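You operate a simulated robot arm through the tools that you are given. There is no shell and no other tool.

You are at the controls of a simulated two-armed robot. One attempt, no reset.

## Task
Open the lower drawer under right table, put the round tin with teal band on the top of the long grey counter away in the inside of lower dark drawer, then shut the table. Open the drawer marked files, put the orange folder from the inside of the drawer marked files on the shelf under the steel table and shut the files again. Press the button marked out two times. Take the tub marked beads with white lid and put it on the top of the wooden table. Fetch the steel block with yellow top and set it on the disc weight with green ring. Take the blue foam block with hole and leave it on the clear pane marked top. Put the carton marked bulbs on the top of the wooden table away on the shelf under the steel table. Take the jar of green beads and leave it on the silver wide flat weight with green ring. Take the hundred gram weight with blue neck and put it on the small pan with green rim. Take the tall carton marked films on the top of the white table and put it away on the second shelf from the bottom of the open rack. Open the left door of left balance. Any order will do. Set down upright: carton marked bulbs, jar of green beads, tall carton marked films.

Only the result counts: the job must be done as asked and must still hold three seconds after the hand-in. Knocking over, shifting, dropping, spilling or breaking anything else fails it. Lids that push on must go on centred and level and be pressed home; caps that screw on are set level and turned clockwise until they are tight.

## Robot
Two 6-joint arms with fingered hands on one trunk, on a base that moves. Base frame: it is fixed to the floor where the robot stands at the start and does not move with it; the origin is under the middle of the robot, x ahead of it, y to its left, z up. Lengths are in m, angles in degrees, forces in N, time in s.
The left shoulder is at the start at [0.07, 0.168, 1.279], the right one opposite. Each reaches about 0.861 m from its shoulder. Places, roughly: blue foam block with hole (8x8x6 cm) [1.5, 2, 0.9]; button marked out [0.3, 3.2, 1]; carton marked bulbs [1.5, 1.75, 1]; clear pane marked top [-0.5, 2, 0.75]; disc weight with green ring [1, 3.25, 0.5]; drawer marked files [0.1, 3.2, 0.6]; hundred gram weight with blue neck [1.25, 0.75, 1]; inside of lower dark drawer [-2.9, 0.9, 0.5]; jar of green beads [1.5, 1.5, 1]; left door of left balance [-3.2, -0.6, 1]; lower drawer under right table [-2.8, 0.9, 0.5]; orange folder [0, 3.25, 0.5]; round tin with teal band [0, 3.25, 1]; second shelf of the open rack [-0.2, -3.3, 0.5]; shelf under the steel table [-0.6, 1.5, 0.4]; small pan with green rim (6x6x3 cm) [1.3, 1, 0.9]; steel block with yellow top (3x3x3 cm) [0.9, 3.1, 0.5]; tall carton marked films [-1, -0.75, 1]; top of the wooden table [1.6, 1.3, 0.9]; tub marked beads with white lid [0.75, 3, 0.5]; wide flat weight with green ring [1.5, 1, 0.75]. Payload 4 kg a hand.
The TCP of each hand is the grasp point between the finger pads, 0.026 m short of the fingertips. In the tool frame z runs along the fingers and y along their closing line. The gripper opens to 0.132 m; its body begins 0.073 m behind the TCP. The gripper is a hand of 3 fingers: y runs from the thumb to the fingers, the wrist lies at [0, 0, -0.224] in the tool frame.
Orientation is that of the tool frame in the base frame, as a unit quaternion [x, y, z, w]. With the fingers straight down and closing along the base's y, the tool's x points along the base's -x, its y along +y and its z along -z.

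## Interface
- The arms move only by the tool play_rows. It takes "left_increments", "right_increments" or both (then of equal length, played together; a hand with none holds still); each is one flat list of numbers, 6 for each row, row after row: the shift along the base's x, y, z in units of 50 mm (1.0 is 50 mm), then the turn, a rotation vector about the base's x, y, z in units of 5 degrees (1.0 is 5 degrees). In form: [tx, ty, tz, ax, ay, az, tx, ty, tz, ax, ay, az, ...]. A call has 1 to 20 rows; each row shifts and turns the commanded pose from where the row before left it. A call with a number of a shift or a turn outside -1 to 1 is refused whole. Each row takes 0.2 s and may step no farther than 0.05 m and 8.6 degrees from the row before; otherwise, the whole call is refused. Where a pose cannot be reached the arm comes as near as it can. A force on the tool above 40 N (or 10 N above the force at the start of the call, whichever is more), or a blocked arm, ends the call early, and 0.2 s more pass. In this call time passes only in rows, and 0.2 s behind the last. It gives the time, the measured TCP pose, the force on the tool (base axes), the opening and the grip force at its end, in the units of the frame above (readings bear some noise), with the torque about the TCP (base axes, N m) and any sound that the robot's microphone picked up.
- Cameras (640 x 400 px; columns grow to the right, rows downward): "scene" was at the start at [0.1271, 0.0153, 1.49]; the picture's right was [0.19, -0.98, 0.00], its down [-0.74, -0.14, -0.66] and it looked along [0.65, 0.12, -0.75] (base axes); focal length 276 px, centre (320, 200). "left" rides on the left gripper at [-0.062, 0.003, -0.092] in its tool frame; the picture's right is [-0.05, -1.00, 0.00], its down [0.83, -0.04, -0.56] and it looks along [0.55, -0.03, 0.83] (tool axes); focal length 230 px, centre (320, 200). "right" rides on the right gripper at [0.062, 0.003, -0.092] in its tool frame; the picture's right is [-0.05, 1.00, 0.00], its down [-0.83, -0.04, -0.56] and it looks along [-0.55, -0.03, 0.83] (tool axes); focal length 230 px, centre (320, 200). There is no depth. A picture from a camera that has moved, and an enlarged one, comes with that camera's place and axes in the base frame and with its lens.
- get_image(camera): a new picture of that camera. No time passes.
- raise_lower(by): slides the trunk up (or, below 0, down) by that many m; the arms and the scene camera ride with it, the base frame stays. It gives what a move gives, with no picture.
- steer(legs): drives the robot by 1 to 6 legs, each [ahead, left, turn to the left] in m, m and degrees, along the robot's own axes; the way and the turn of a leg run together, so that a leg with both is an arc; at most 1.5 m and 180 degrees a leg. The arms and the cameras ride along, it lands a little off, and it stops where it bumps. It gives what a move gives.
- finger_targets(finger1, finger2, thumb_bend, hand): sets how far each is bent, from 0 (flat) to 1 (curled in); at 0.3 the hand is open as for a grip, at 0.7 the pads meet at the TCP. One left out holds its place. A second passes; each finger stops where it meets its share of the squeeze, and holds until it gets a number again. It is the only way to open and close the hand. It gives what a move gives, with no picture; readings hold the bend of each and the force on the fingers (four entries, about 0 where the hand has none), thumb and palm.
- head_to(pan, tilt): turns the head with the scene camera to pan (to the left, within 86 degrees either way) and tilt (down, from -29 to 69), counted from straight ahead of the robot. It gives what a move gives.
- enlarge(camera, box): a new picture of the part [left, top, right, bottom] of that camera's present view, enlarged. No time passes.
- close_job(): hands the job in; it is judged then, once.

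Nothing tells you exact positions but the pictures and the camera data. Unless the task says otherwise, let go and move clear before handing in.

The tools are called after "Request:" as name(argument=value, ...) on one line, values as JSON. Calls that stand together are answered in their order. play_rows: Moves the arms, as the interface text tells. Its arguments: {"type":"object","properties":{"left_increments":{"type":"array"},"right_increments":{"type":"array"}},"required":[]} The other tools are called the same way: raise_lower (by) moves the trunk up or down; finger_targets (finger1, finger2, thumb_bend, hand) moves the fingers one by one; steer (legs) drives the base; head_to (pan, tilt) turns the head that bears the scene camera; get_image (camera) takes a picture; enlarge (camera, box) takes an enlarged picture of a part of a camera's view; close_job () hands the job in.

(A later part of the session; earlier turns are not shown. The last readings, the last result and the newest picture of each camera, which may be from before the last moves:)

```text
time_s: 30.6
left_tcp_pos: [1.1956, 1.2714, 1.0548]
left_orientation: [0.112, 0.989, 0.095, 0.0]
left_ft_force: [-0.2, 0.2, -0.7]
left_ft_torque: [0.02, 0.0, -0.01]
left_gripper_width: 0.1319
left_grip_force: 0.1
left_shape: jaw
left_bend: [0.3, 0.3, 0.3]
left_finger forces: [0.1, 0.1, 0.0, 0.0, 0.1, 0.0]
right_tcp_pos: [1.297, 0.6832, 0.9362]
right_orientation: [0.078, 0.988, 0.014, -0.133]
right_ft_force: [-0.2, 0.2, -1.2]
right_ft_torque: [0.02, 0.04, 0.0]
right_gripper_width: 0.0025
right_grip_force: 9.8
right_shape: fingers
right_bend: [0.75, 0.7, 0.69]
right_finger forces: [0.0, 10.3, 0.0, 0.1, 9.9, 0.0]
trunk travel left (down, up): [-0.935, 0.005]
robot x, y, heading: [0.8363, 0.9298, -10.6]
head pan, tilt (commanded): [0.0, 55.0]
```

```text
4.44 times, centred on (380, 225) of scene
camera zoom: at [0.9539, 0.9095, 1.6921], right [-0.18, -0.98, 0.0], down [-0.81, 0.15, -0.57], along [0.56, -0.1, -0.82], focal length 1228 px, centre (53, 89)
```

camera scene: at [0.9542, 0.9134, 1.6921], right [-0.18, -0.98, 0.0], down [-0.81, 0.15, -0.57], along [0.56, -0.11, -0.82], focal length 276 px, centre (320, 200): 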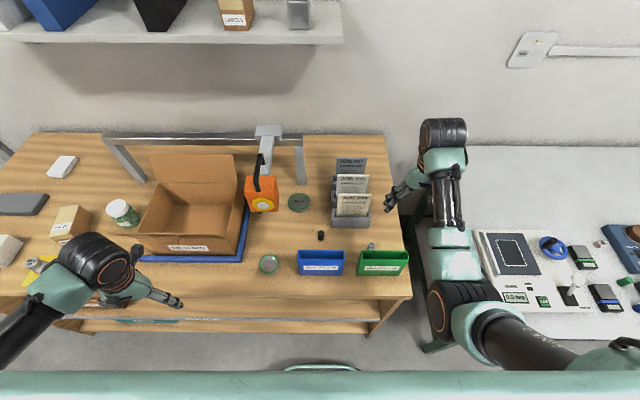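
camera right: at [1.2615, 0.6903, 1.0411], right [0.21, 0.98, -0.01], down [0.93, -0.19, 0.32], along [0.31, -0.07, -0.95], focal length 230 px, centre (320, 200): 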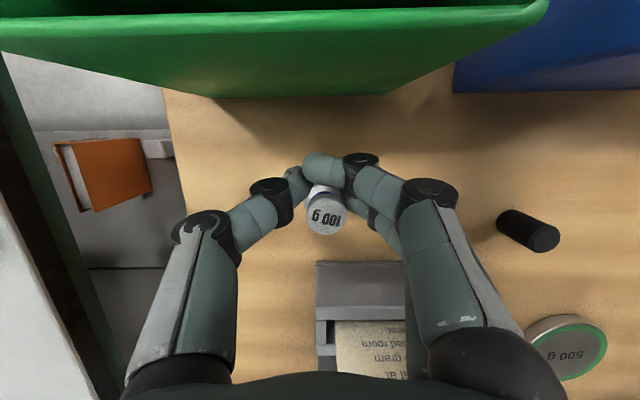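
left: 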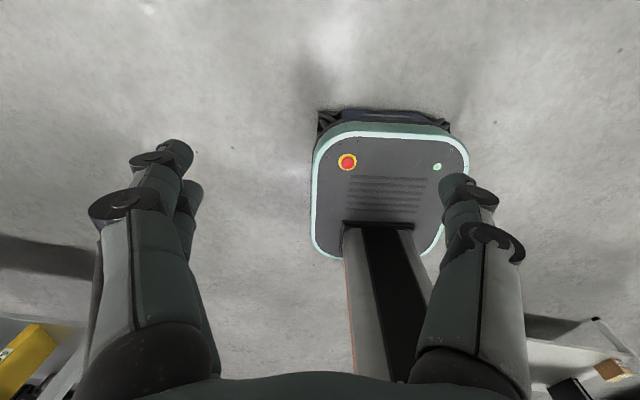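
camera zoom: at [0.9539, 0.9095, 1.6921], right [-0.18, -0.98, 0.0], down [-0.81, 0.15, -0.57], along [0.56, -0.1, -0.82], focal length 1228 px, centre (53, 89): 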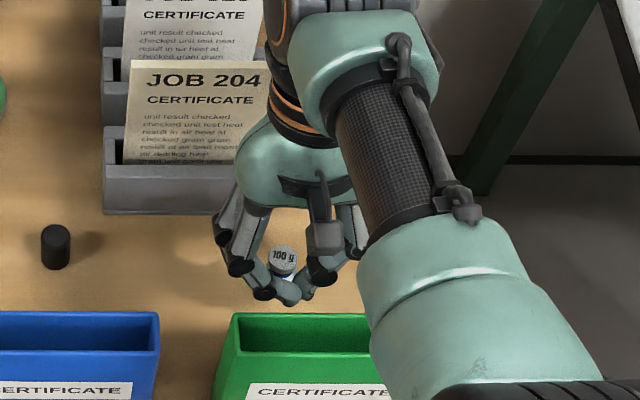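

It is held and hangs upright. Now I'll look at the pan closely to judge its shape before placing.

Request:
enlarge(camera="scene", box=[248, 246, 290, 278])

Request:
play_rows(right_increments=[0, 0, 1, 0, 0, 0, 0, 0, 1, 0, 0, 0, 0, 1, 0, 0, 0, 0, 0, 1, 0, 0, 0, 0])

Request:
get_image(camera="right")

```text
12.50 times, centred on (269, 262) of scene
camera zoom: at [0.9539, 0.9095, 1.6921], right [-0.18, -0.98, 0.0], down [-0.81, 0.15, -0.57], along [0.56, -0.1, -0.82], focal length 3455 px, centre (958, -575)
```

zoom: 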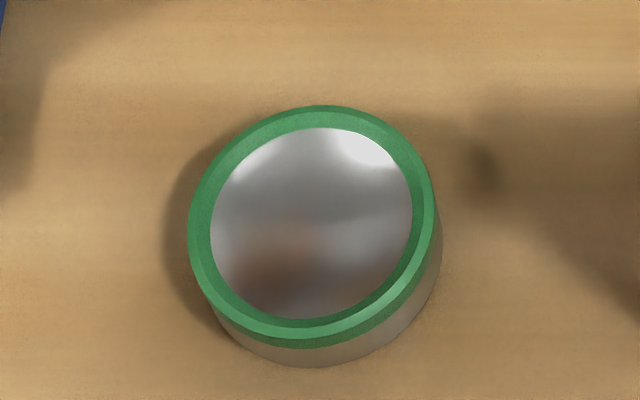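

```text
time_s: 31.8
left_tcp_pos: [1.1967, 1.2704, 1.055]
left_orientation: [0.112, 0.989, 0.094, 0.0]
left_ft_force: [0.4, 1.4, -0.2]
left_ft_torque: [-0.01, 0.01, -0.03]
left_gripper_width: 0.132
left_grip_force: 0.0
left_shape: jaw
left_bend: [0.3, 0.3, 0.3]
left_finger forces: [0.1, 0.0, 0.0, 0.1, 0.0, 0.0]
right_tcp_pos: [1.2949, 0.6918, 1.0245]
right_orientation: [0.118, 0.983, -0.047, -0.13]
right_ft_force: [0.2, 0.7, -1.0]
right_ft_torque: [0.0, -0.01, 0.03]
right_gripper_width: 0.0017
right_grip_force: 9.6
right_shape: fingers
right_bend: [0.75, 0.7, 0.69]
right_finger forces: [0.0, 10.1, 0.1, 0.0, 9.6, 0.1]
trunk travel left (down, up): [-0.935, 0.005]
robot x, y, heading: [0.8327, 0.9325, -10.5]
head pan, tilt (commanded): [0.0, 55.0]
stopped in row 4 (right hand): the arm was blocked; the commanded pose is now the measured one
```

```text
taken
camera right: at [1.2633, 0.7156, 1.1278], right [0.27, 0.95, -0.14], down [0.92, -0.21, 0.34], along [0.29, -0.22, -0.93], focal length 230 px, centre (320, 200)
```

right: 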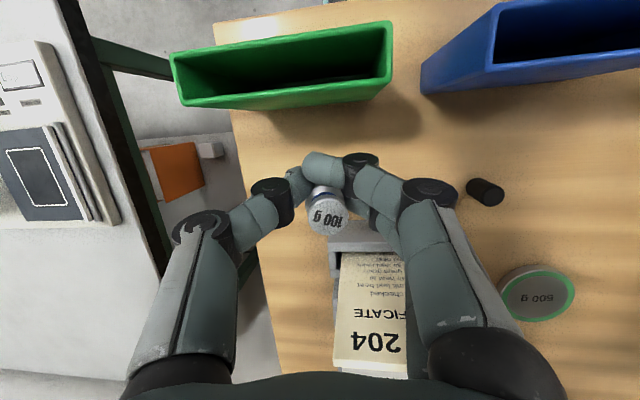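

The arm reached a joint limit moving left with this lean, though nothing was touched. I'll restore the hand's orientation and instead carry the weight across by driving the base sideways.

Request:
play_rows(right_increments=[0, -0.1, 0, 0.74, -0.045, 0.365, 0, -0.1, 0, 0.74, -0.045, 0.365])

Request:
get_image(camera="scene")

```text
time_s: 32.4
left_tcp_pos: [1.1962, 1.269, 1.0547]
left_orientation: [0.112, 0.989, 0.095, 0.0]
left_ft_force: [0.2, -0.1, 0.2]
left_ft_torque: [-0.01, 0.01, -0.02]
left_gripper_width: 0.1318
left_grip_force: 0.2
left_shape: jaw
left_bend: [0.3, 0.3, 0.3]
left_finger forces: [0.0, 0.0, 0.0, 0.0, 0.1, 0.0]
right_tcp_pos: [1.295, 0.6846, 1.0241]
right_orientation: [0.078, 0.988, 0.016, -0.135]
right_ft_force: [0.7, 0.1, -0.2]
right_ft_torque: [-0.03, 0.02, 0.01]
right_gripper_width: 0.002
right_grip_force: 10.3
right_shape: fingers
right_bend: [0.75, 0.7, 0.69]
right_finger forces: [0.0, 10.1, 0.0, 0.0, 9.7, 0.0]
trunk travel left (down, up): [-0.935, 0.005]
robot x, y, heading: [0.8315, 0.9278, -10.5]
head pan, tilt (commanded): [0.0, 55.0]
```

```text
taken
camera scene: at [0.9546, 0.9068, 1.692], right [-0.18, -0.98, 0.0], down [-0.81, 0.15, -0.57], along [0.56, -0.1, -0.82], focal length 276 px, centre (320, 200)
```

scene: 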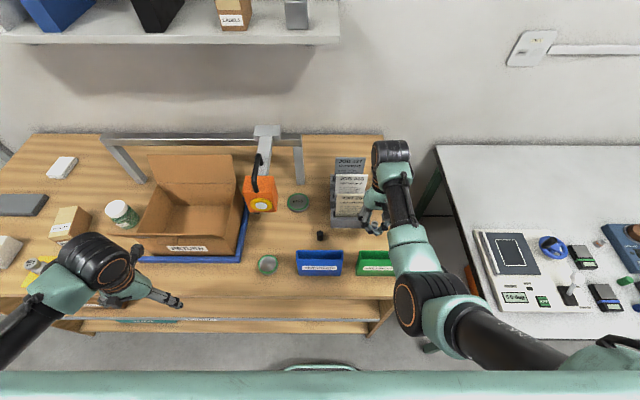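

I'll make the hand vertical (the hanging scale would be too near the wrist with the lean), then drive left to bring the weight over the pan.

Request:
play_rows(right_increments=[0, 0, 0.15, -0.18, -0.98, 0, 0, 0, 0.15, -0.18, -0.98, 0, 0, 0, 0.1, -0.18, -0.98, 0])

Request:
steer(legs=[[-0.05, 0.31, 0]])

Request:
get_image(camera="right")

Request:
get_image(camera="scene")

```text
time_s: 33.4
left_tcp_pos: [1.1958, 1.2698, 1.0548]
left_orientation: [0.112, 0.989, 0.095, 0.0]
left_ft_force: [-0.4, -0.9, 0.0]
left_ft_torque: [0.01, -0.01, -0.02]
left_gripper_width: 0.1319
left_grip_force: 0.1
left_shape: jaw
left_bend: [0.3, 0.3, 0.3]
left_finger forces: [0.1, 0.0, 0.1, 0.0, 0.0, 0.0]
right_tcp_pos: [1.3082, 0.6633, 1.0585]
right_orientation: [0.085, 0.996, -0.019, 0.013]
right_ft_force: [0.6, 0.8, -1.6]
right_ft_torque: [-0.03, 0.0, 0.03]
right_gripper_width: 0.0018
right_grip_force: 9.3
right_shape: fingers
right_bend: [0.75, 0.7, 0.69]
right_finger forces: [0.0, 10.2, 0.0, 0.0, 9.6, 0.0]
trunk travel left (down, up): [-0.935, 0.005]
robot x, y, heading: [0.8365, 0.9285, -10.4]
head pan, tilt (commanded): [0.0, 55.0]
stopped in row 3 (right hand): the arm was blocked; the commanded pose is now the measured one
```

```text
time_s: 35.6
left_tcp_pos: [1.2071, 1.5877, 1.0553]
left_orientation: [0.114, 0.989, 0.096, -0.001]
left_ft_force: [-0.6, -0.7, 0.1]
left_ft_torque: [-0.01, -0.02, -0.02]
left_gripper_width: 0.1317
left_grip_force: 0.1
left_shape: jaw
left_bend: [0.3, 0.3, 0.3]
left_finger forces: [0.1, 0.1, 0.0, 0.0, 0.0, 0.0]
right_tcp_pos: [1.3179, 0.9796, 1.0583]
right_orientation: [0.085, 0.996, -0.018, 0.011]
right_ft_force: [-0.5, 0.2, -1.1]
right_ft_torque: [0.0, 0.04, 0.0]
right_gripper_width: 0.002
right_grip_force: 10.1
right_shape: fingers
right_bend: [0.75, 0.7, 0.69]
right_finger forces: [0.0, 9.9, 0.0, 0.1, 9.5, 0.0]
trunk travel left (down, up): [-0.935, 0.005]
robot x, y, heading: [0.8408, 1.2512, -10.7]
head pan, tilt (commanded): [0.0, 55.0]
```

```text
taken
camera right: at [1.2549, 0.9958, 1.1473], right [0.22, 0.97, -0.03], down [0.8, -0.16, 0.58], along [0.56, -0.15, -0.82], focal length 230 px, centre (320, 200)
```

right: 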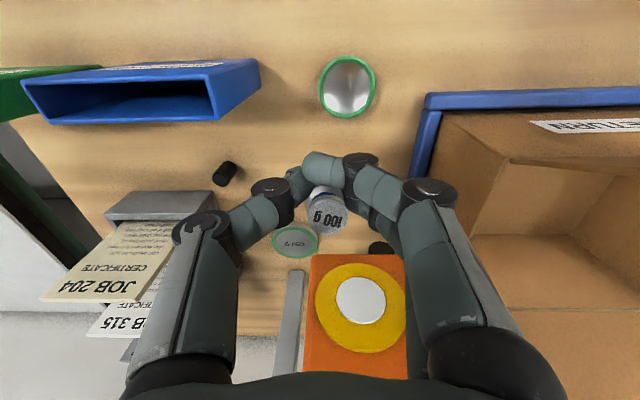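

```text
taken
camera scene: at [0.9643, 1.2248, 1.692], right [-0.19, -0.98, 0.0], down [-0.81, 0.15, -0.57], along [0.56, -0.1, -0.82], focal length 276 px, centre (320, 200)
```

scene: 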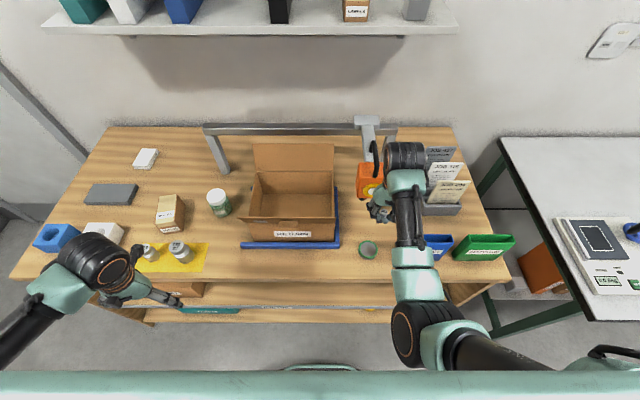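

The pan centre is at about (1.298, 1.005). I'll align the weight over it and come down partway, then check.

Request:
play_rows(right_increments=[-0.38, 0.46, -0.3, 0, 0, 0, 0, 0, -1, 0, 0, 0, 0, 0, -0.9, 0, 0, 0])

Request:
get_image(camera="right")

Request:
enlarge(camera="scene", box=[320, 180, 440, 270])

```text
time_s: 36.4
left_tcp_pos: [1.209, 1.5896, 1.0544]
left_orientation: [0.114, 0.989, 0.095, -0.001]
left_ft_force: [0.8, 0.0, -0.3]
left_ft_torque: [0.02, -0.01, -0.01]
left_gripper_width: 0.1321
left_grip_force: 0.1
left_shape: jaw
left_bend: [0.3, 0.3, 0.3]
left_finger forces: [0.1, 0.0, 0.0, 0.0, 0.1, 0.0]
right_tcp_pos: [1.2998, 0.9913, 0.9495]
right_orientation: [0.089, 0.996, -0.028, 0.014]
right_ft_force: [-0.2, 0.1, -1.9]
right_ft_torque: [-0.02, 0.03, 0.04]
right_gripper_width: 0.0016
right_grip_force: 9.4
right_shape: fingers
right_bend: [0.75, 0.7, 0.69]
right_finger forces: [0.1, 10.1, 0.0, 0.0, 9.4, 0.1]
trunk travel left (down, up): [-0.935, 0.005]
robot x, y, heading: [0.8429, 1.2486, -10.8]
head pan, tilt (commanded): [0.0, 55.0]
```

```text
taken
camera right: at [1.2372, 1.0104, 1.0387], right [0.23, 0.97, -0.05], down [0.8, -0.15, 0.58], along [0.56, -0.18, -0.81], focal length 230 px, centre (320, 200)
```

right: 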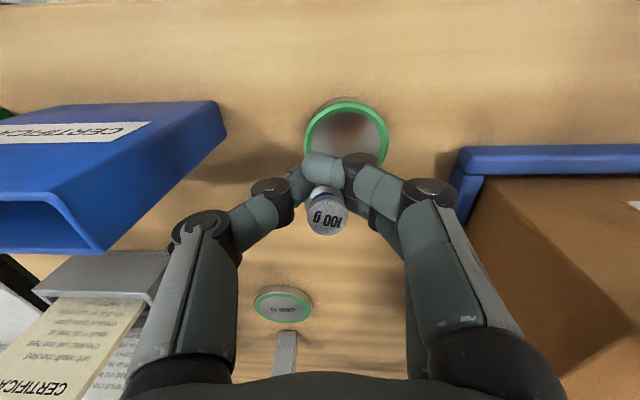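

```text
4.44 times, centred on (380, 225) of scene
camera zoom: at [0.9659, 1.2293, 1.692], right [-0.19, -0.98, 0.0], down [-0.81, 0.15, -0.57], along [0.56, -0.11, -0.82], focal length 1228 px, centre (53, 89)
```

zoom: 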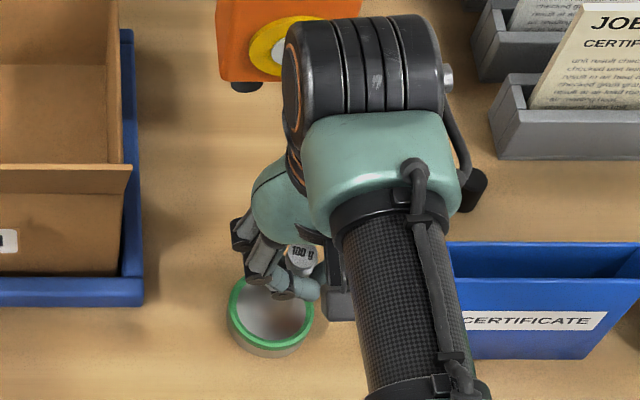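

The pan centre refines to about (1.293, 1.0065), so I need roughly 12 mm more to the left. I'll shift and descend a little.

Request:
play_rows(right_increments=[-0.1, 0.24, 0, 0, 0, 0, 0, 0, -0.2, 0, 0, 0])

Request:
enlarge(camera="right", box=[240, 80, 440, 240])

Request:
enlarge(camera="scene", box=[340, 220, 410, 270])

```text
time_s: 37.2
left_tcp_pos: [1.2075, 1.5903, 1.0543]
left_orientation: [0.113, 0.989, 0.095, 0.0]
left_ft_force: [-1.0, 0.1, -0.2]
left_ft_torque: [0.0, -0.01, -0.02]
left_gripper_width: 0.1317
left_grip_force: 0.0
left_shape: jaw
left_bend: [0.3, 0.3, 0.3]
left_finger forces: [0.0, 0.0, 0.0, 0.0, 0.0, 0.0]
right_tcp_pos: [1.2942, 0.9859, 0.9392]
right_orientation: [0.091, 0.995, -0.041, 0.015]
right_ft_force: [0.5, 0.0, -0.7]
right_ft_torque: [0.02, -0.03, 0.01]
right_gripper_width: 0.0017
right_grip_force: 9.0
right_shape: fingers
right_bend: [0.75, 0.7, 0.69]
right_finger forces: [0.0, 10.0, 0.1, 0.0, 9.3, 0.0]
trunk travel left (down, up): [-0.935, 0.005]
robot x, y, heading: [0.8423, 1.2519, -10.9]
head pan, tilt (commanded): [0.0, 55.0]
stopped in row 2 (right hand): the arm was blocked; the commanded pose is now the measured one
```

```text
2.50 times, centred on (340, 160) of right
camera zoom: at [1.2313, 1.0081, 1.0276], right [0.23, 0.97, -0.08], down [0.8, -0.14, 0.59], along [0.56, -0.2, -0.81], focal length 575 px, centre (270, 300)
```

zoom: 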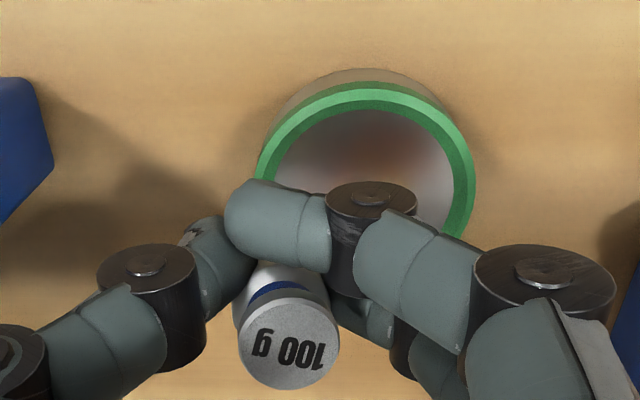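

```text
8.00 times, centred on (375, 245) of scene
camera zoom: at [0.9644, 1.2283, 1.692], right [-0.19, -0.98, 0.0], down [-0.81, 0.15, -0.57], along [0.56, -0.11, -0.82], focal length 2211 px, centre (-120, -160)
```

zoom: 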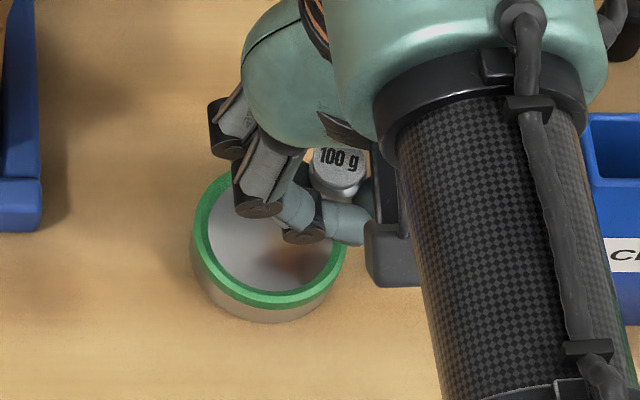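

The right arm's joint limit is just inboard of the shoulder line. I'll lift slightly, drive the base 8 cm further left so the arm works to its outer side, and straighten the hand.

Request:
play_rows(right_increments=[0, -0.3, 0.4, 0.4, 0, 0, 0, -0.3, 0.4, 0.45, 0, 0])

Request:
steer(legs=[[0, 0.08, 0]])

Request:
get_image(camera="right")

```text
time_s: 37.8
left_tcp_pos: [1.2073, 1.5881, 1.0536]
left_orientation: [0.113, 0.989, 0.095, -0.001]
left_ft_force: [-0.1, 0.2, 0.4]
left_ft_torque: [-0.02, 0.0, 0.01]
left_gripper_width: 0.1318
left_grip_force: 0.1
left_shape: jaw
left_bend: [0.3, 0.3, 0.3]
left_finger forces: [0.0, 0.0, 0.0, 0.0, 0.0, 0.0]
right_tcp_pos: [1.2945, 0.9564, 0.9795]
right_orientation: [0.091, 0.996, -0.001, 0.011]
right_ft_force: [0.5, 0.3, -0.7]
right_ft_torque: [0.05, 0.0, 0.02]
right_gripper_width: 0.0018
right_grip_force: 9.8
right_shape: fingers
right_bend: [0.75, 0.7, 0.69]
right_finger forces: [0.1, 9.9, 0.0, 0.1, 9.1, 0.1]
trunk travel left (down, up): [-0.935, 0.005]
robot x, y, heading: [0.8409, 1.2501, -10.7]
head pan, tilt (commanded): [0.0, 55.0]
```

```text
time_s: 38.8
left_tcp_pos: [1.222, 1.6604, 1.057]
left_orientation: [0.114, 0.989, 0.099, 0.001]
left_ft_force: [-0.6, -0.1, 0.1]
left_ft_torque: [0.05, -0.02, 0.02]
left_gripper_width: 0.1318
left_grip_force: 0.1
left_shape: jaw
left_bend: [0.3, 0.3, 0.3]
left_finger forces: [0.0, 0.1, 0.0, 0.0, 0.1, 0.0]
right_tcp_pos: [1.3092, 1.0291, 0.9785]
right_orientation: [0.092, 0.996, 0.001, 0.011]
right_ft_force: [0.6, -0.8, -0.5]
right_ft_torque: [0.07, -0.01, 0.0]
right_gripper_width: 0.0015
right_grip_force: 9.7
right_shape: fingers
right_bend: [0.75, 0.7, 0.69]
right_finger forces: [0.0, 9.9, 0.0, 0.0, 9.2, 0.0]
trunk travel left (down, up): [-0.935, 0.005]
robot x, y, heading: [0.8586, 1.3285, -10.6]
head pan, tilt (commanded): [0.0, 55.0]
```

```text
taken
camera right: at [1.2459, 1.0442, 1.0684], right [0.23, 0.97, 0.0], down [0.8, -0.19, 0.57], along [0.56, -0.13, -0.82], focal length 230 px, centre (320, 200)
```

right: 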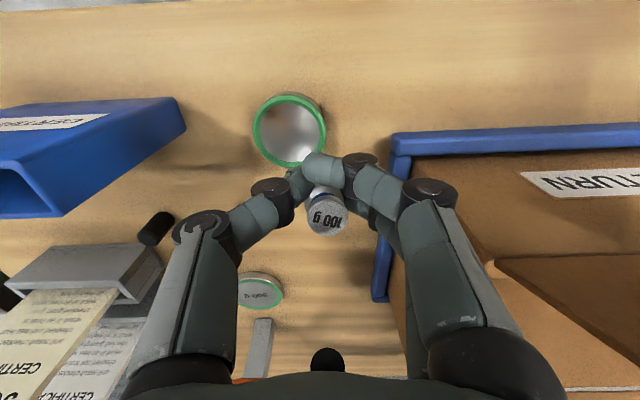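

Now the pan is at (1.294, 1.008), right of the hand. Shifting over it and descending to just above the rim.

Request:
play_rows(right_increments=[-0.27, -0.48, 0, 0, 0, 0, 0, 0, -0.45, 0, 0, 0, 0, 0, -0.35, 0, 0, 0])

Request:
enlarge(camera="right", box=[240, 80, 440, 240])

Request:
enlarge(camera="scene", box=[360, 220, 440, 270])

```text
time_s: 39.6
left_tcp_pos: [1.2224, 1.6689, 1.0525]
left_orientation: [0.113, 0.989, 0.092, 0.0]
left_ft_force: [0.4, 0.4, -0.3]
left_ft_torque: [0.0, 0.02, 0.01]
left_gripper_width: 0.1322
left_grip_force: 0.1
left_shape: jaw
left_bend: [0.3, 0.3, 0.3]
left_finger forces: [0.1, 0.0, 0.0, 0.0, 0.0, 0.0]
right_tcp_pos: [1.2984, 1.0133, 0.9402]
right_orientation: [0.091, 0.996, -0.005, 0.011]
right_ft_force: [0.8, -0.8, -2.0]
right_ft_torque: [-0.01, 0.01, 0.01]
right_gripper_width: 0.0015
right_grip_force: 9.1
right_shape: fingers
right_bend: [0.75, 0.7, 0.69]
right_finger forces: [0.0, 9.8, 0.1, 0.1, 9.1, 0.0]
trunk travel left (down, up): [-0.935, 0.005]
robot x, y, heading: [0.8577, 1.3326, -10.7]
head pan, tilt (commanded): [0.0, 55.0]
```

```text
2.50 times, centred on (340, 160) of right
camera zoom: at [1.235, 1.028, 1.0298], right [0.23, 0.97, -0.01], down [0.8, -0.19, 0.57], along [0.56, -0.14, -0.82], focal length 575 px, centre (270, 300)
```

zoom: 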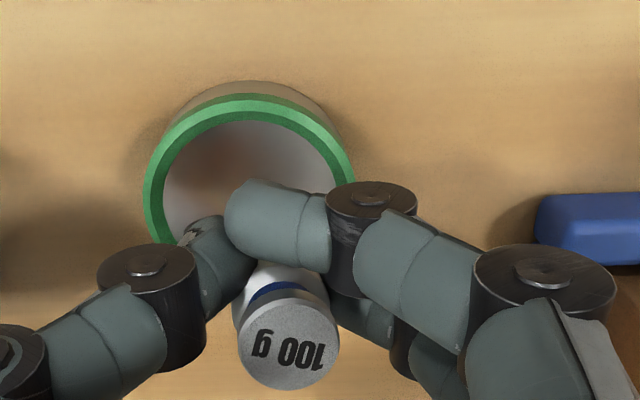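

```text
8.00 times, centred on (400, 245) of scene
camera zoom: at [0.9803, 1.3091, 1.692], right [-0.19, -0.98, 0.0], down [-0.81, 0.15, -0.57], along [0.56, -0.11, -0.82], focal length 2211 px, centre (-320, -160)
```

zoom: 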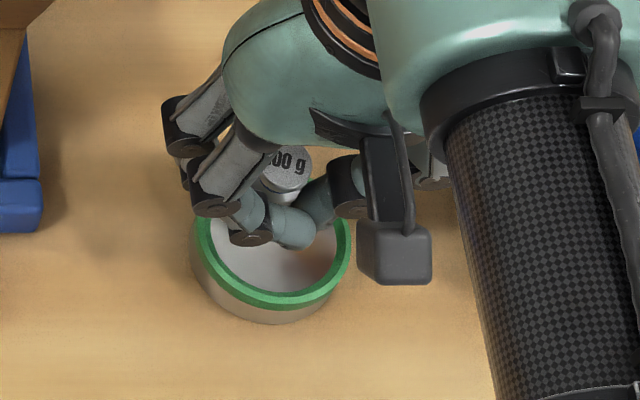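

The pan is centred at (1.2925, 1.008) and the weight is about 8 mm left of it. I'll correct and lower gently, watching the force.

Request:
play_rows(right_increments=[-0.08, -0.17, 0, 0, 0, 0, 0, 0, -0.12, 0, 0, 0, 0, 0, -0.12, 0, 0, 0])

Request:
enlarge(camera="scene", box=[360, 220, 440, 270])

```text
time_s: 40.4
left_tcp_pos: [1.2234, 1.6668, 1.055]
left_orientation: [0.114, 0.989, 0.095, 0.001]
left_ft_force: [-0.1, 0.5, -0.4]
left_ft_torque: [-0.05, 0.02, 0.03]
left_gripper_width: 0.1318
left_grip_force: 0.0
left_shape: jaw
left_bend: [0.3, 0.3, 0.3]
left_finger forces: [0.0, 0.1, 0.0, 0.0, 0.0, 0.0]
right_tcp_pos: [1.2927, 1.003, 0.9284]
right_orientation: [0.092, 0.996, -0.004, 0.012]
right_ft_force: [0.0, -0.5, -0.8]
right_ft_torque: [0.03, 0.03, -0.04]
right_gripper_width: 0.0015
right_grip_force: 9.6
right_shape: fingers
right_bend: [0.75, 0.7, 0.69]
right_finger forces: [0.0, 9.8, 0.0, 0.1, 9.0, 0.1]
trunk travel left (down, up): [-0.935, 0.005]
robot x, y, heading: [0.8586, 1.3261, -10.4]
head pan, tilt (commanded): [0.0, 55.0]
```

```text
8.00 times, centred on (400, 245) of scene
camera zoom: at [0.9793, 1.3071, 1.692], right [-0.19, -0.98, 0.0], down [-0.81, 0.15, -0.57], along [0.56, -0.11, -0.82], focal length 2211 px, centre (-320, -160)
```

zoom: 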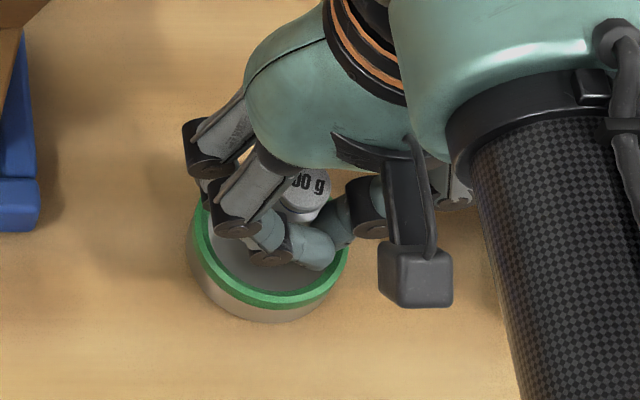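

No contact yet; lowering in small steps.

Request:
play_rows(right_increments=[0, 0.02, -0.1, 0, 0, 0])

Request:
play_rows(right_increments=[0, 0, -0.1, 0, 0, 0])

Request:
enlarge(camera="scene", box=[360, 220, 440, 270])

Request:
enlarge(camera="right", box=[240, 80, 440, 240])

```text
time_s: 40.8
left_tcp_pos: [1.222, 1.6664, 1.0546]
left_orientation: [0.114, 0.989, 0.094, 0.0]
left_ft_force: [0.6, -1.3, 0.2]
left_ft_torque: [-0.02, 0.0, 0.02]
left_gripper_width: 0.132
left_grip_force: 0.1
left_shape: jaw
left_bend: [0.3, 0.3, 0.3]
left_finger forces: [0.0, 0.1, 0.0, 0.0, 0.0, 0.1]
right_tcp_pos: [1.2933, 1.0038, 0.9232]
right_orientation: [0.092, 0.996, -0.003, 0.011]
right_ft_force: [-0.3, 1.3, -0.7]
right_ft_torque: [0.0, -0.02, 0.01]
right_gripper_width: 0.0018
right_grip_force: 9.5
right_shape: fingers
right_bend: [0.75, 0.7, 0.69]
right_finger forces: [0.1, 9.9, 0.0, 0.0, 8.9, 0.0]
trunk travel left (down, up): [-0.935, 0.005]
robot x, y, heading: [0.8582, 1.3319, -10.5]
head pan, tilt (commanded): [0.0, 55.0]
```

```text
time_s: 41.2
left_tcp_pos: [1.2235, 1.6657, 1.055]
left_orientation: [0.113, 0.989, 0.094, 0.0]
left_ft_force: [0.3, 0.5, 0.0]
left_ft_torque: [0.02, 0.02, -0.02]
left_gripper_width: 0.1318
left_grip_force: 0.1
left_shape: jaw
left_bend: [0.3, 0.3, 0.3]
left_finger forces: [0.1, 0.1, 0.1, 0.0, 0.0, 0.1]
right_tcp_pos: [1.2925, 1.0035, 0.917]
right_orientation: [0.092, 0.996, -0.003, 0.01]
right_ft_force: [-0.4, 0.6, -1.2]
right_ft_torque: [-0.01, 0.0, -0.02]
right_gripper_width: 0.0016
right_grip_force: 9.3
right_shape: fingers
right_bend: [0.75, 0.7, 0.7]
right_finger forces: [0.0, 9.9, 0.0, 0.0, 9.1, 0.0]
trunk travel left (down, up): [-0.935, 0.005]
robot x, y, heading: [0.8568, 1.3282, -10.7]
head pan, tilt (commanded): [0.0, 55.0]
```

```text
8.00 times, centred on (400, 245) of scene
camera zoom: at [0.9788, 1.3057, 1.6921], right [-0.19, -0.98, 0.0], down [-0.8, 0.15, -0.57], along [0.56, -0.11, -0.82], focal length 2211 px, centre (-320, -160)
```

zoom: 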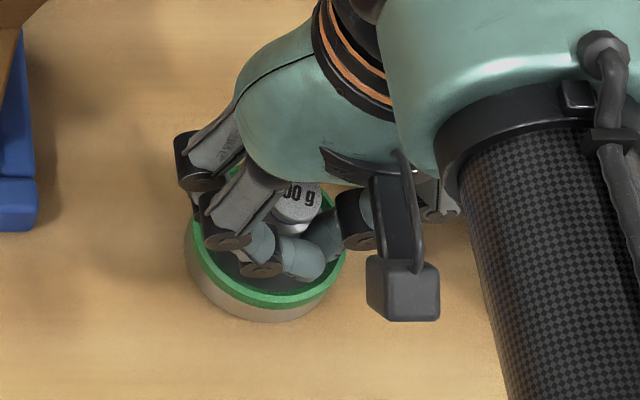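

```text
2.50 times, centred on (340, 160) of right
camera zoom: at [1.2296, 1.0187, 1.0078], right [0.23, 0.97, 0.0], down [0.8, -0.19, 0.57], along [0.56, -0.14, -0.82], focal length 575 px, centre (270, 300)
```

zoom: 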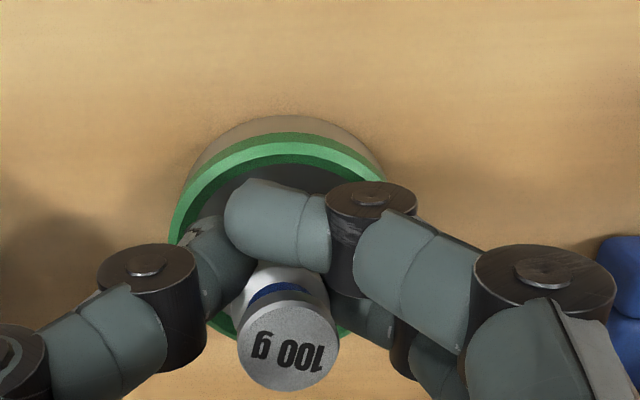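

Alignment looks good and the weight's base is inside the rim. Lowering further a few millimetres at a time.

Request:
play_rows(right_increments=[0.04, 0, -0.08, 0, 0, 0])

Request:
play_rows(right_increments=[0, 0, -0.08, 0, 0, 0])

Request:
enlarge(camera="right", box=[240, 80, 440, 240])

```text
time_s: 41.6
left_tcp_pos: [1.2218, 1.6671, 1.0559]
left_orientation: [0.114, 0.989, 0.094, 0.001]
left_ft_force: [-0.5, 0.6, -0.2]
left_ft_torque: [0.02, -0.03, -0.02]
left_gripper_width: 0.1318
left_grip_force: 0.1
left_shape: jaw
left_bend: [0.3, 0.3, 0.3]
left_finger forces: [0.0, 0.0, 0.1, 0.1, 0.0, 0.1]
right_tcp_pos: [1.2949, 1.0036, 0.9148]
right_orientation: [0.091, 0.996, -0.004, 0.013]
right_ft_force: [-0.8, -0.9, 7.8]
right_ft_torque: [-0.05, -0.02, -0.03]
right_gripper_width: 0.0015
right_grip_force: 10.6
right_shape: fingers
right_bend: [0.75, 0.71, 0.71]
right_finger forces: [0.0, 10.6, 0.1, 0.1, 10.8, 0.0]
trunk travel left (down, up): [-0.935, 0.005]
robot x, y, heading: [0.858, 1.3266, -10.6]
head pan, tilt (commanded): [0.0, 55.0]
```

```text
time_s: 42.0
left_tcp_pos: [1.2213, 1.6667, 1.0542]
left_orientation: [0.115, 0.989, 0.095, 0.001]
left_ft_force: [0.0, -1.2, -0.2]
left_ft_torque: [0.01, -0.02, 0.02]
left_gripper_width: 0.1321
left_grip_force: 0.0
left_shape: jaw
left_bend: [0.3, 0.3, 0.3]
left_finger forces: [0.0, 0.0, 0.0, 0.1, 0.0, 0.1]
right_tcp_pos: [1.2916, 1.0053, 0.9102]
right_orientation: [0.091, 0.996, -0.003, 0.009]
right_ft_force: [-0.6, 0.0, 0.6]
right_ft_torque: [-0.03, -0.07, 0.0]
right_gripper_width: 0.0
right_grip_force: 0.1
right_shape: fingers
right_bend: [0.75, 0.74, 0.73]
right_finger forces: [0.0, 0.0, 0.0, 0.1, 0.0, 0.0]
trunk travel left (down, up): [-0.935, 0.005]
robot x, y, heading: [0.8605, 1.3267, -10.7]
head pan, tilt (commanded): [0.0, 55.0]
```

```text
2.50 times, centred on (340, 160) of right
camera zoom: at [1.2291, 1.0203, 0.9996], right [0.23, 0.97, 0.0], down [0.8, -0.19, 0.57], along [0.56, -0.14, -0.82], focal length 575 px, centre (270, 300)
```

zoom: 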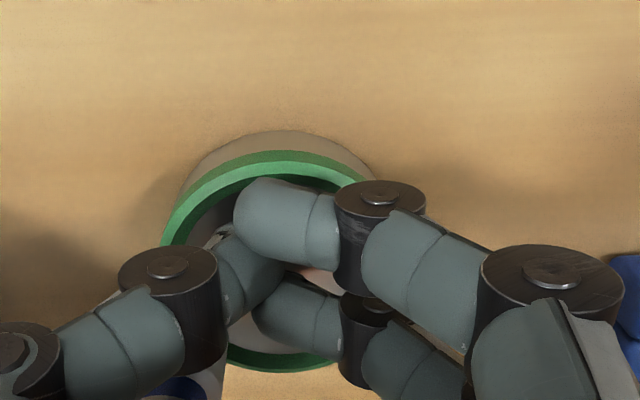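

The weight slipped out of the pinch at contact. I need to see where it is now.

Request:
get_image(camera="right")

Request:
enlarge(camera="scene", box=[360, 200, 460, 270])

```text
taken
camera right: at [1.2291, 1.0203, 0.9996], right [0.23, 0.97, 0.0], down [0.8, -0.19, 0.57], along [0.56, -0.14, -0.82], focal length 230 px, centre (320, 200)
```

right: 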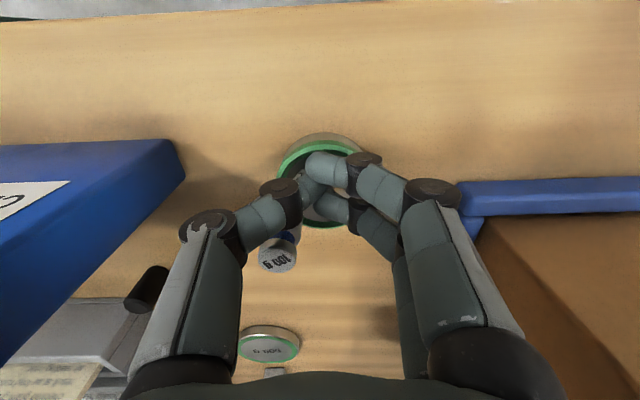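

```text
5.71 times, centred on (410, 235) of scene
camera zoom: at [0.9774, 1.3076, 1.692], right [-0.19, -0.98, 0.0], down [-0.8, 0.15, -0.57], along [0.56, -0.11, -0.82], focal length 1580 px, centre (-194, 0)
```

zoom: 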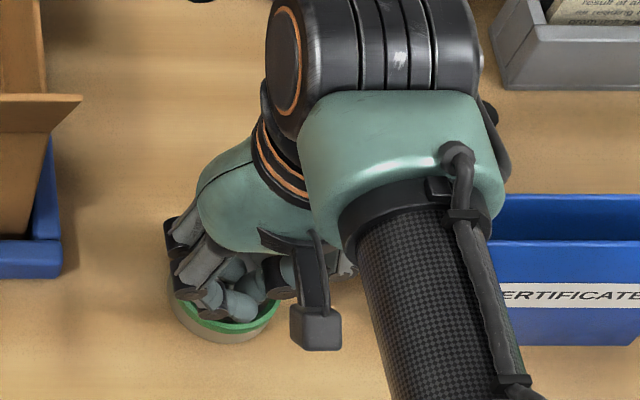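

The weight seems to be standing or leaning just behind-right of the pan. Zooming to tell which.

Request:
enlarge(camera="right", box=[240, 190, 340, 290])

```text
4.00 times, centred on (290, 240) of right
camera zoom: at [1.2291, 1.0203, 0.9996], right [0.23, 0.97, 0.0], down [0.8, -0.19, 0.57], along [0.56, -0.14, -0.82], focal length 920 px, centre (440, 40)
```

zoom: 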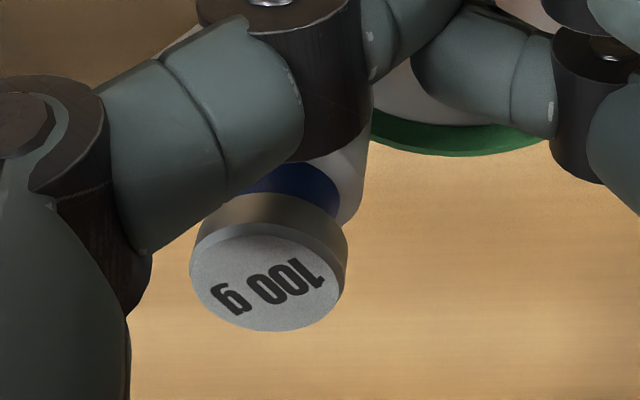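

The weight leans outward about 20° with its base by the pan and my thumb on its inner side; nothing holds it from outside. I'll lift the hand in tiny steps and watch.

Request:
play_rows(right_increments=[0, 0, 0.06, 0, 0, 0, 0, 0, 0.06, 0, 0, 0])

Request:
enlarge(camera="right", box=[220, 150, 380, 290])

```text
time_s: 42.6
left_tcp_pos: [1.2213, 1.6671, 1.0543]
left_orientation: [0.114, 0.989, 0.095, 0.001]
left_ft_force: [-0.1, -0.2, 0.1]
left_ft_torque: [-0.01, 0.02, 0.02]
left_gripper_width: 0.1319
left_grip_force: 0.2
left_shape: jaw
left_bend: [0.3, 0.3, 0.3]
left_finger forces: [0.0, 0.1, 0.1, 0.1, 0.0, 0.0]
right_tcp_pos: [1.2938, 1.0038, 0.9164]
right_orientation: [0.091, 0.996, -0.004, 0.011]
right_ft_force: [0.8, 0.6, 0.5]
right_ft_torque: [0.01, 0.0, 0.0]
right_gripper_width: 0.0
right_grip_force: 0.0
right_shape: fingers
right_bend: [0.75, 0.74, 0.73]
right_finger forces: [0.0, 0.0, 0.1, 0.1, 0.0, 0.1]
trunk travel left (down, up): [-0.935, 0.005]
robot x, y, heading: [0.8564, 1.3291, -11.0]
head pan, tilt (commanded): [0.0, 55.0]
```

```text
2.86 times, centred on (300, 220) of right
camera zoom: at [1.2313, 1.0194, 1.006], right [0.23, 0.97, 0.0], down [0.8, -0.19, 0.57], along [0.56, -0.14, -0.82], focal length 657 px, centre (377, 143)
```

zoom: 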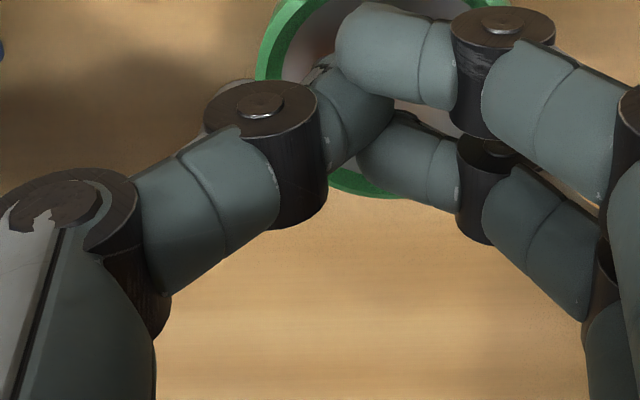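

It shifted under the thumb. I'll lift the hand further to see it.

Request:
play_rows(right_increments=[0, 0, 0.15, 0, 0, 0, 0, 0, 0.3, 0, 0, 0, 0, 0, 0.5, 0, 0, 0])

Request:
get_image(camera="right")

Request:
enlarge(camera="scene", box=[360, 200, 460, 270])

```text
time_s: 43.4
left_tcp_pos: [1.2226, 1.6664, 1.0553]
left_orientation: [0.114, 0.989, 0.095, 0.001]
left_ft_force: [0.2, 0.3, -0.3]
left_ft_torque: [-0.04, 0.0, 0.0]
left_gripper_width: 0.1317
left_grip_force: 0.1
left_shape: jaw
left_bend: [0.3, 0.3, 0.3]
left_finger forces: [0.0, 0.0, 0.0, 0.1, 0.0, 0.0]
right_tcp_pos: [1.2937, 1.0044, 0.964]
right_orientation: [0.092, 0.996, -0.003, 0.01]
right_ft_force: [-0.5, -0.3, 0.9]
right_ft_torque: [0.01, 0.0, 0.01]
right_gripper_width: 0.0002
right_grip_force: 0.1
right_shape: fingers
right_bend: [0.75, 0.74, 0.73]
right_finger forces: [0.0, 0.0, 0.1, 0.0, 0.1, 0.0]
trunk travel left (down, up): [-0.935, 0.005]
robot x, y, heading: [0.858, 1.3273, -10.9]
head pan, tilt (commanded): [0.0, 55.0]
```

```text
taken
camera right: at [1.2309, 1.0197, 1.0537], right [0.23, 0.97, 0.0], down [0.8, -0.19, 0.57], along [0.56, -0.14, -0.82], focal length 230 px, centre (320, 200)
```

right: 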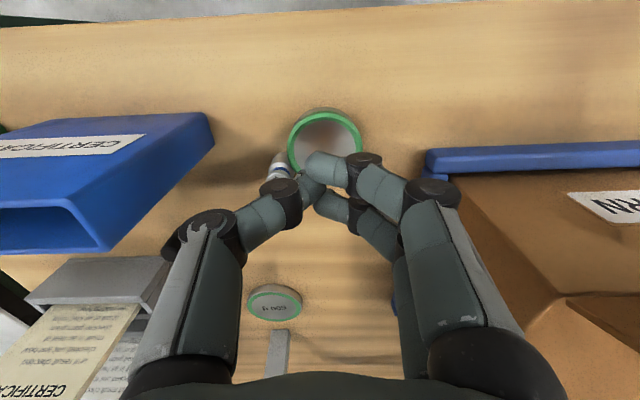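

```text
5.71 times, centred on (410, 235) of scene
camera zoom: at [0.9788, 1.3064, 1.692], right [-0.19, -0.98, 0.0], down [-0.8, 0.15, -0.57], along [0.56, -0.11, -0.82], focal length 1580 px, centre (-194, 0)
```

zoom: 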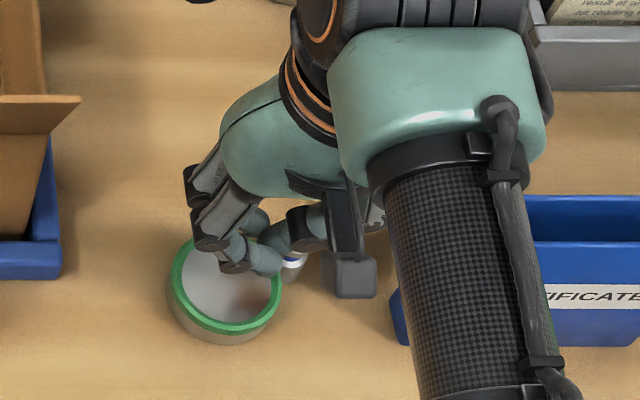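

The weight is off the pan, just to its right. I'll lift clear for a full look.

Request:
play_rows(right_increments=[0, 0, 0.6, 0, 0, 0, 0, -0.5, 0.6, 0, 0, 0, 0, -0.6, 0.2, 0, 0, 0])

Request:
finger_targets(hand="right", finger1=0.3, finger2=0.3, thumb_bend=0.3)

Request:
get_image(camera="right")

Request:
enlarge(camera="right", box=[260, 60, 420, 160])

```text
time_s: 44.2
left_tcp_pos: [1.2223, 1.6656, 1.0549]
left_orientation: [0.113, 0.989, 0.095, 0.0]
left_ft_force: [-0.7, -0.5, -0.2]
left_ft_torque: [0.0, -0.04, -0.05]
left_gripper_width: 0.1317
left_grip_force: 0.0
left_shape: jaw
left_bend: [0.3, 0.3, 0.3]
left_finger forces: [0.0, 0.0, 0.0, 0.1, 0.0, 0.1]
right_tcp_pos: [1.2926, 0.9476, 1.0338]
right_orientation: [0.091, 0.996, -0.003, 0.011]
right_ft_force: [-0.5, 0.5, 1.1]
right_ft_torque: [0.02, 0.01, -0.01]
right_gripper_width: 0.0001
right_grip_force: 0.1
right_shape: fingers
right_bend: [0.75, 0.74, 0.73]
right_finger forces: [0.0, 0.1, 0.0, 0.1, 0.0, 0.1]
trunk travel left (down, up): [-0.935, 0.005]
robot x, y, heading: [0.8596, 1.3262, -10.5]
head pan, tilt (commanded): [0.0, 55.0]
```

```text
time_s: 45.2
left_tcp_pos: [1.2222, 1.6664, 1.0554]
left_orientation: [0.114, 0.989, 0.095, -0.001]
left_ft_force: [-0.5, 1.1, 0.0]
left_ft_torque: [-0.01, -0.03, -0.03]
left_gripper_width: 0.1318
left_grip_force: 0.0
left_shape: jaw
left_bend: [0.3, 0.3, 0.3]
left_finger forces: [0.0, 0.0, 0.1, 0.0, 0.1, 0.0]
right_tcp_pos: [1.2909, 0.949, 1.0336]
right_orientation: [0.092, 0.996, -0.003, 0.011]
right_ft_force: [-1.3, 0.1, 0.4]
right_ft_torque: [-0.03, 0.02, -0.03]
right_gripper_width: 0.1337
right_grip_force: 0.1
right_shape: fingers
right_bend: [0.3, 0.3, 0.3]
right_finger forces: [0.0, 0.0, 0.0, 0.0, 0.0, 0.1]
trunk travel left (down, up): [-0.935, 0.005]
robot x, y, heading: [0.86, 1.3266, -10.6]
head pan, tilt (commanded): [0.0, 55.0]
```

```text
taken
camera right: at [1.2299, 0.9641, 1.1237], right [0.23, 0.97, 0.0], down [0.8, -0.19, 0.57], along [0.56, -0.14, -0.82], focal length 230 px, centre (320, 200)
```

right: 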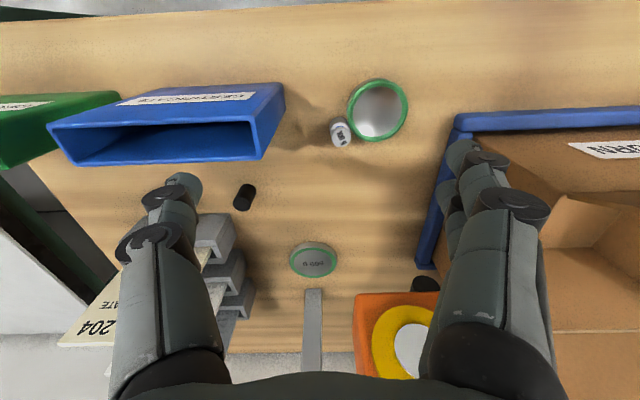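

```text
4.00 times, centred on (340, 110) of right
camera zoom: at [1.2299, 0.9641, 1.1237], right [0.23, 0.97, 0.0], down [0.8, -0.19, 0.57], along [0.56, -0.14, -0.82], focal length 920 px, centre (240, 560)
```

zoom: 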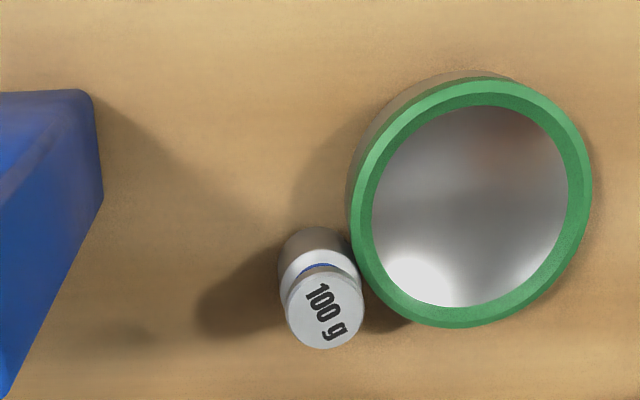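

Good luck there: the weight is standing upright on the table, touching the pan's right side. I'll regrip it with the fingers closing along x (hand turned 90°), so the pan isn't in the way; trying the turn up high first.

Request:
play_rows(right_increments=[-0.2, -0.3, 0.2, 0, 0, 1, 0, 0, 0, 0, 0, 1, 0, 0, 0, 0, 0, 1, 0, 0, 0, 0, 0, 1, 0, 0, 0, 0, 0, 1, 0, 0, 0, 0, 0, 1, 0, 0, 0, 0, 0, 1, 0, 0, 0, 0, 0, 1, 0, 0, 0, 0, 0, 1, 0, 0, 0, 0, 0, 1])

Request:
get_image(camera="right")

Request:
get_image(camera="scene")

```text
time_s: 47.4
left_tcp_pos: [1.2225, 1.6672, 1.0539]
left_orientation: [0.114, 0.989, 0.095, 0.0]
left_ft_force: [-0.5, 0.0, 0.4]
left_ft_torque: [0.0, 0.04, 0.01]
left_gripper_width: 0.1321
left_grip_force: 0.0
left_shape: jaw
left_bend: [0.3, 0.3, 0.3]
left_finger forces: [0.0, 0.1, 0.0, 0.0, 0.0, 0.0]
right_tcp_pos: [1.2837, 0.9333, 1.0432]
right_orientation: [-0.339, 0.941, 0.0, 0.011]
right_ft_force: [0.4, -0.1, 0.6]
right_ft_torque: [0.01, -0.01, -0.01]
right_gripper_width: 0.1338
right_grip_force: 0.1
right_shape: fingers
right_bend: [0.3, 0.3, 0.3]
right_finger forces: [0.0, 0.0, 0.0, 0.0, 0.0, 0.1]
trunk travel left (down, up): [-0.935, 0.005]
robot x, y, heading: [0.8576, 1.3256, -10.7]
head pan, tilt (commanded): [0.0, 55.0]
```

```text
taken
camera right: at [1.2318, 0.8954, 1.1331], right [-0.6, 0.8, 0.0], down [0.66, 0.49, 0.57], along [0.46, 0.34, -0.82], focal length 230 px, centre (320, 200)
```

right: 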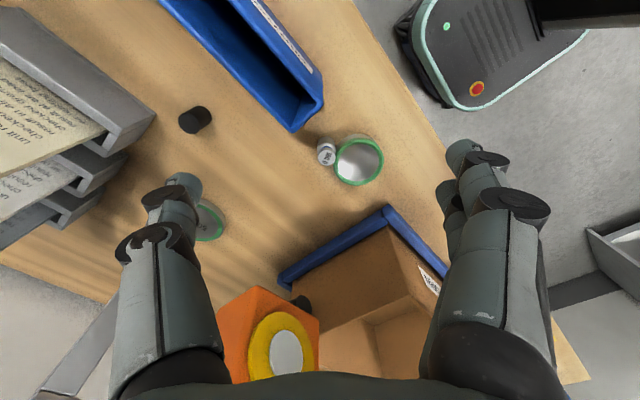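

```text
taken
camera scene: at [0.9789, 1.3061, 1.6921], right [-0.19, -0.98, 0.0], down [-0.81, 0.15, -0.57], along [0.56, -0.11, -0.82], focal length 276 px, centre (320, 200)
```

scene: 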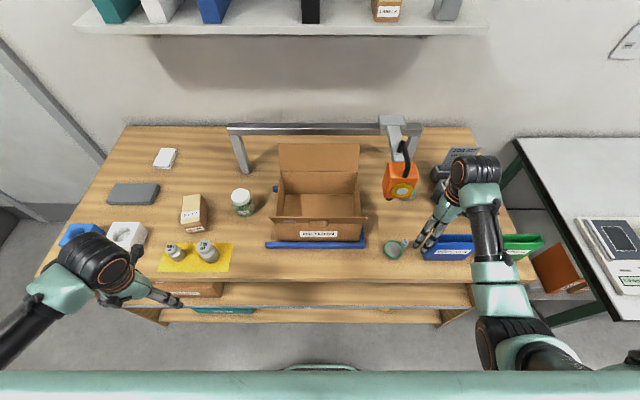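

The turn works freely. Continuing the last 40° so the fingers close along x.

Request:
play_rows(right_increments=[0, 0, 0, 0, 0, 1, 0, 0, 0, 0, 0, 1, 0, 0, 0, 0, 0, 1, 0, 0, 0, 0, 0, 1, 0, 0, 0, 0, 0, 1, 0, 0, 0, 0, 0, 1, 0, 0, 0, 0, 0, 1, 0, 0, 0, 0, 0, 1, 0, 0, 0, 0, 0, 1])

Request:
get_image(camera="right")

Request:
enlarge(camera="scene", box=[340, 140, 540, 290])

```text
time_s: 49.4
left_tcp_pos: [1.2224, 1.6676, 1.0546]
left_orientation: [0.114, 0.989, 0.095, 0.0]
left_ft_force: [-0.1, 0.0, 0.2]
left_ft_torque: [0.03, 0.01, 0.02]
left_gripper_width: 0.1317
left_grip_force: 0.1
left_shape: jaw
left_bend: [0.3, 0.3, 0.3]
left_finger forces: [0.0, 0.0, 0.0, 0.0, 0.0, 0.1]
right_tcp_pos: [1.2749, 0.9355, 1.0483]
right_orientation: [-0.6, 0.8, 0.005, 0.014]
right_ft_force: [0.4, -1.2, -0.7]
right_ft_torque: [0.0, -0.01, -0.01]
right_gripper_width: 0.1341
right_grip_force: 0.1
right_shape: fingers
right_bend: [0.3, 0.3, 0.3]
right_finger forces: [0.1, 0.1, 0.0, 0.0, 0.0, 0.0]
right hand out of reach, approached as far as the arm can: row 7, 8, 9
trunk travel left (down, up): [-0.935, 0.005]
robot x, y, heading: [0.8601, 1.3244, -10.7]
head pan, tilt (commanded): [0.0, 55.0]
```

```text
taken
camera right: at [1.2534, 0.8746, 1.1382], right [-0.94, 0.33, -0.01], down [0.27, 0.77, 0.58], along [0.19, 0.54, -0.82], focal length 230 px, centre (320, 200)
```

right: 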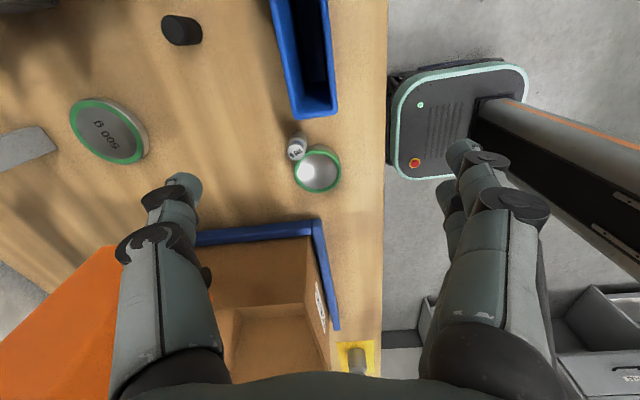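

```text
2.67 times, centred on (440, 215) of scene
camera zoom: at [0.9796, 1.3063, 1.692], right [-0.19, -0.98, 0.0], down [-0.81, 0.15, -0.57], along [0.56, -0.11, -0.82], focal length 737 px, centre (0, 160)
```

zoom: 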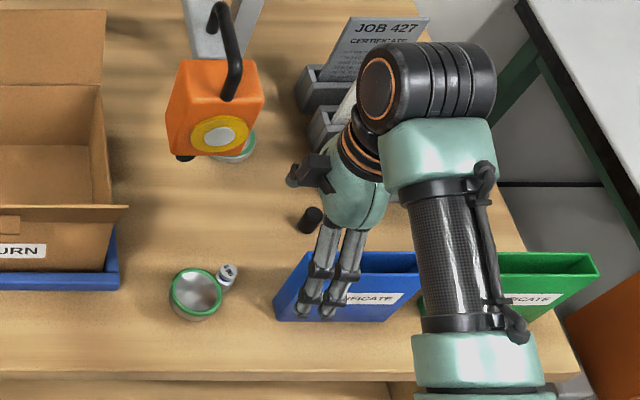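

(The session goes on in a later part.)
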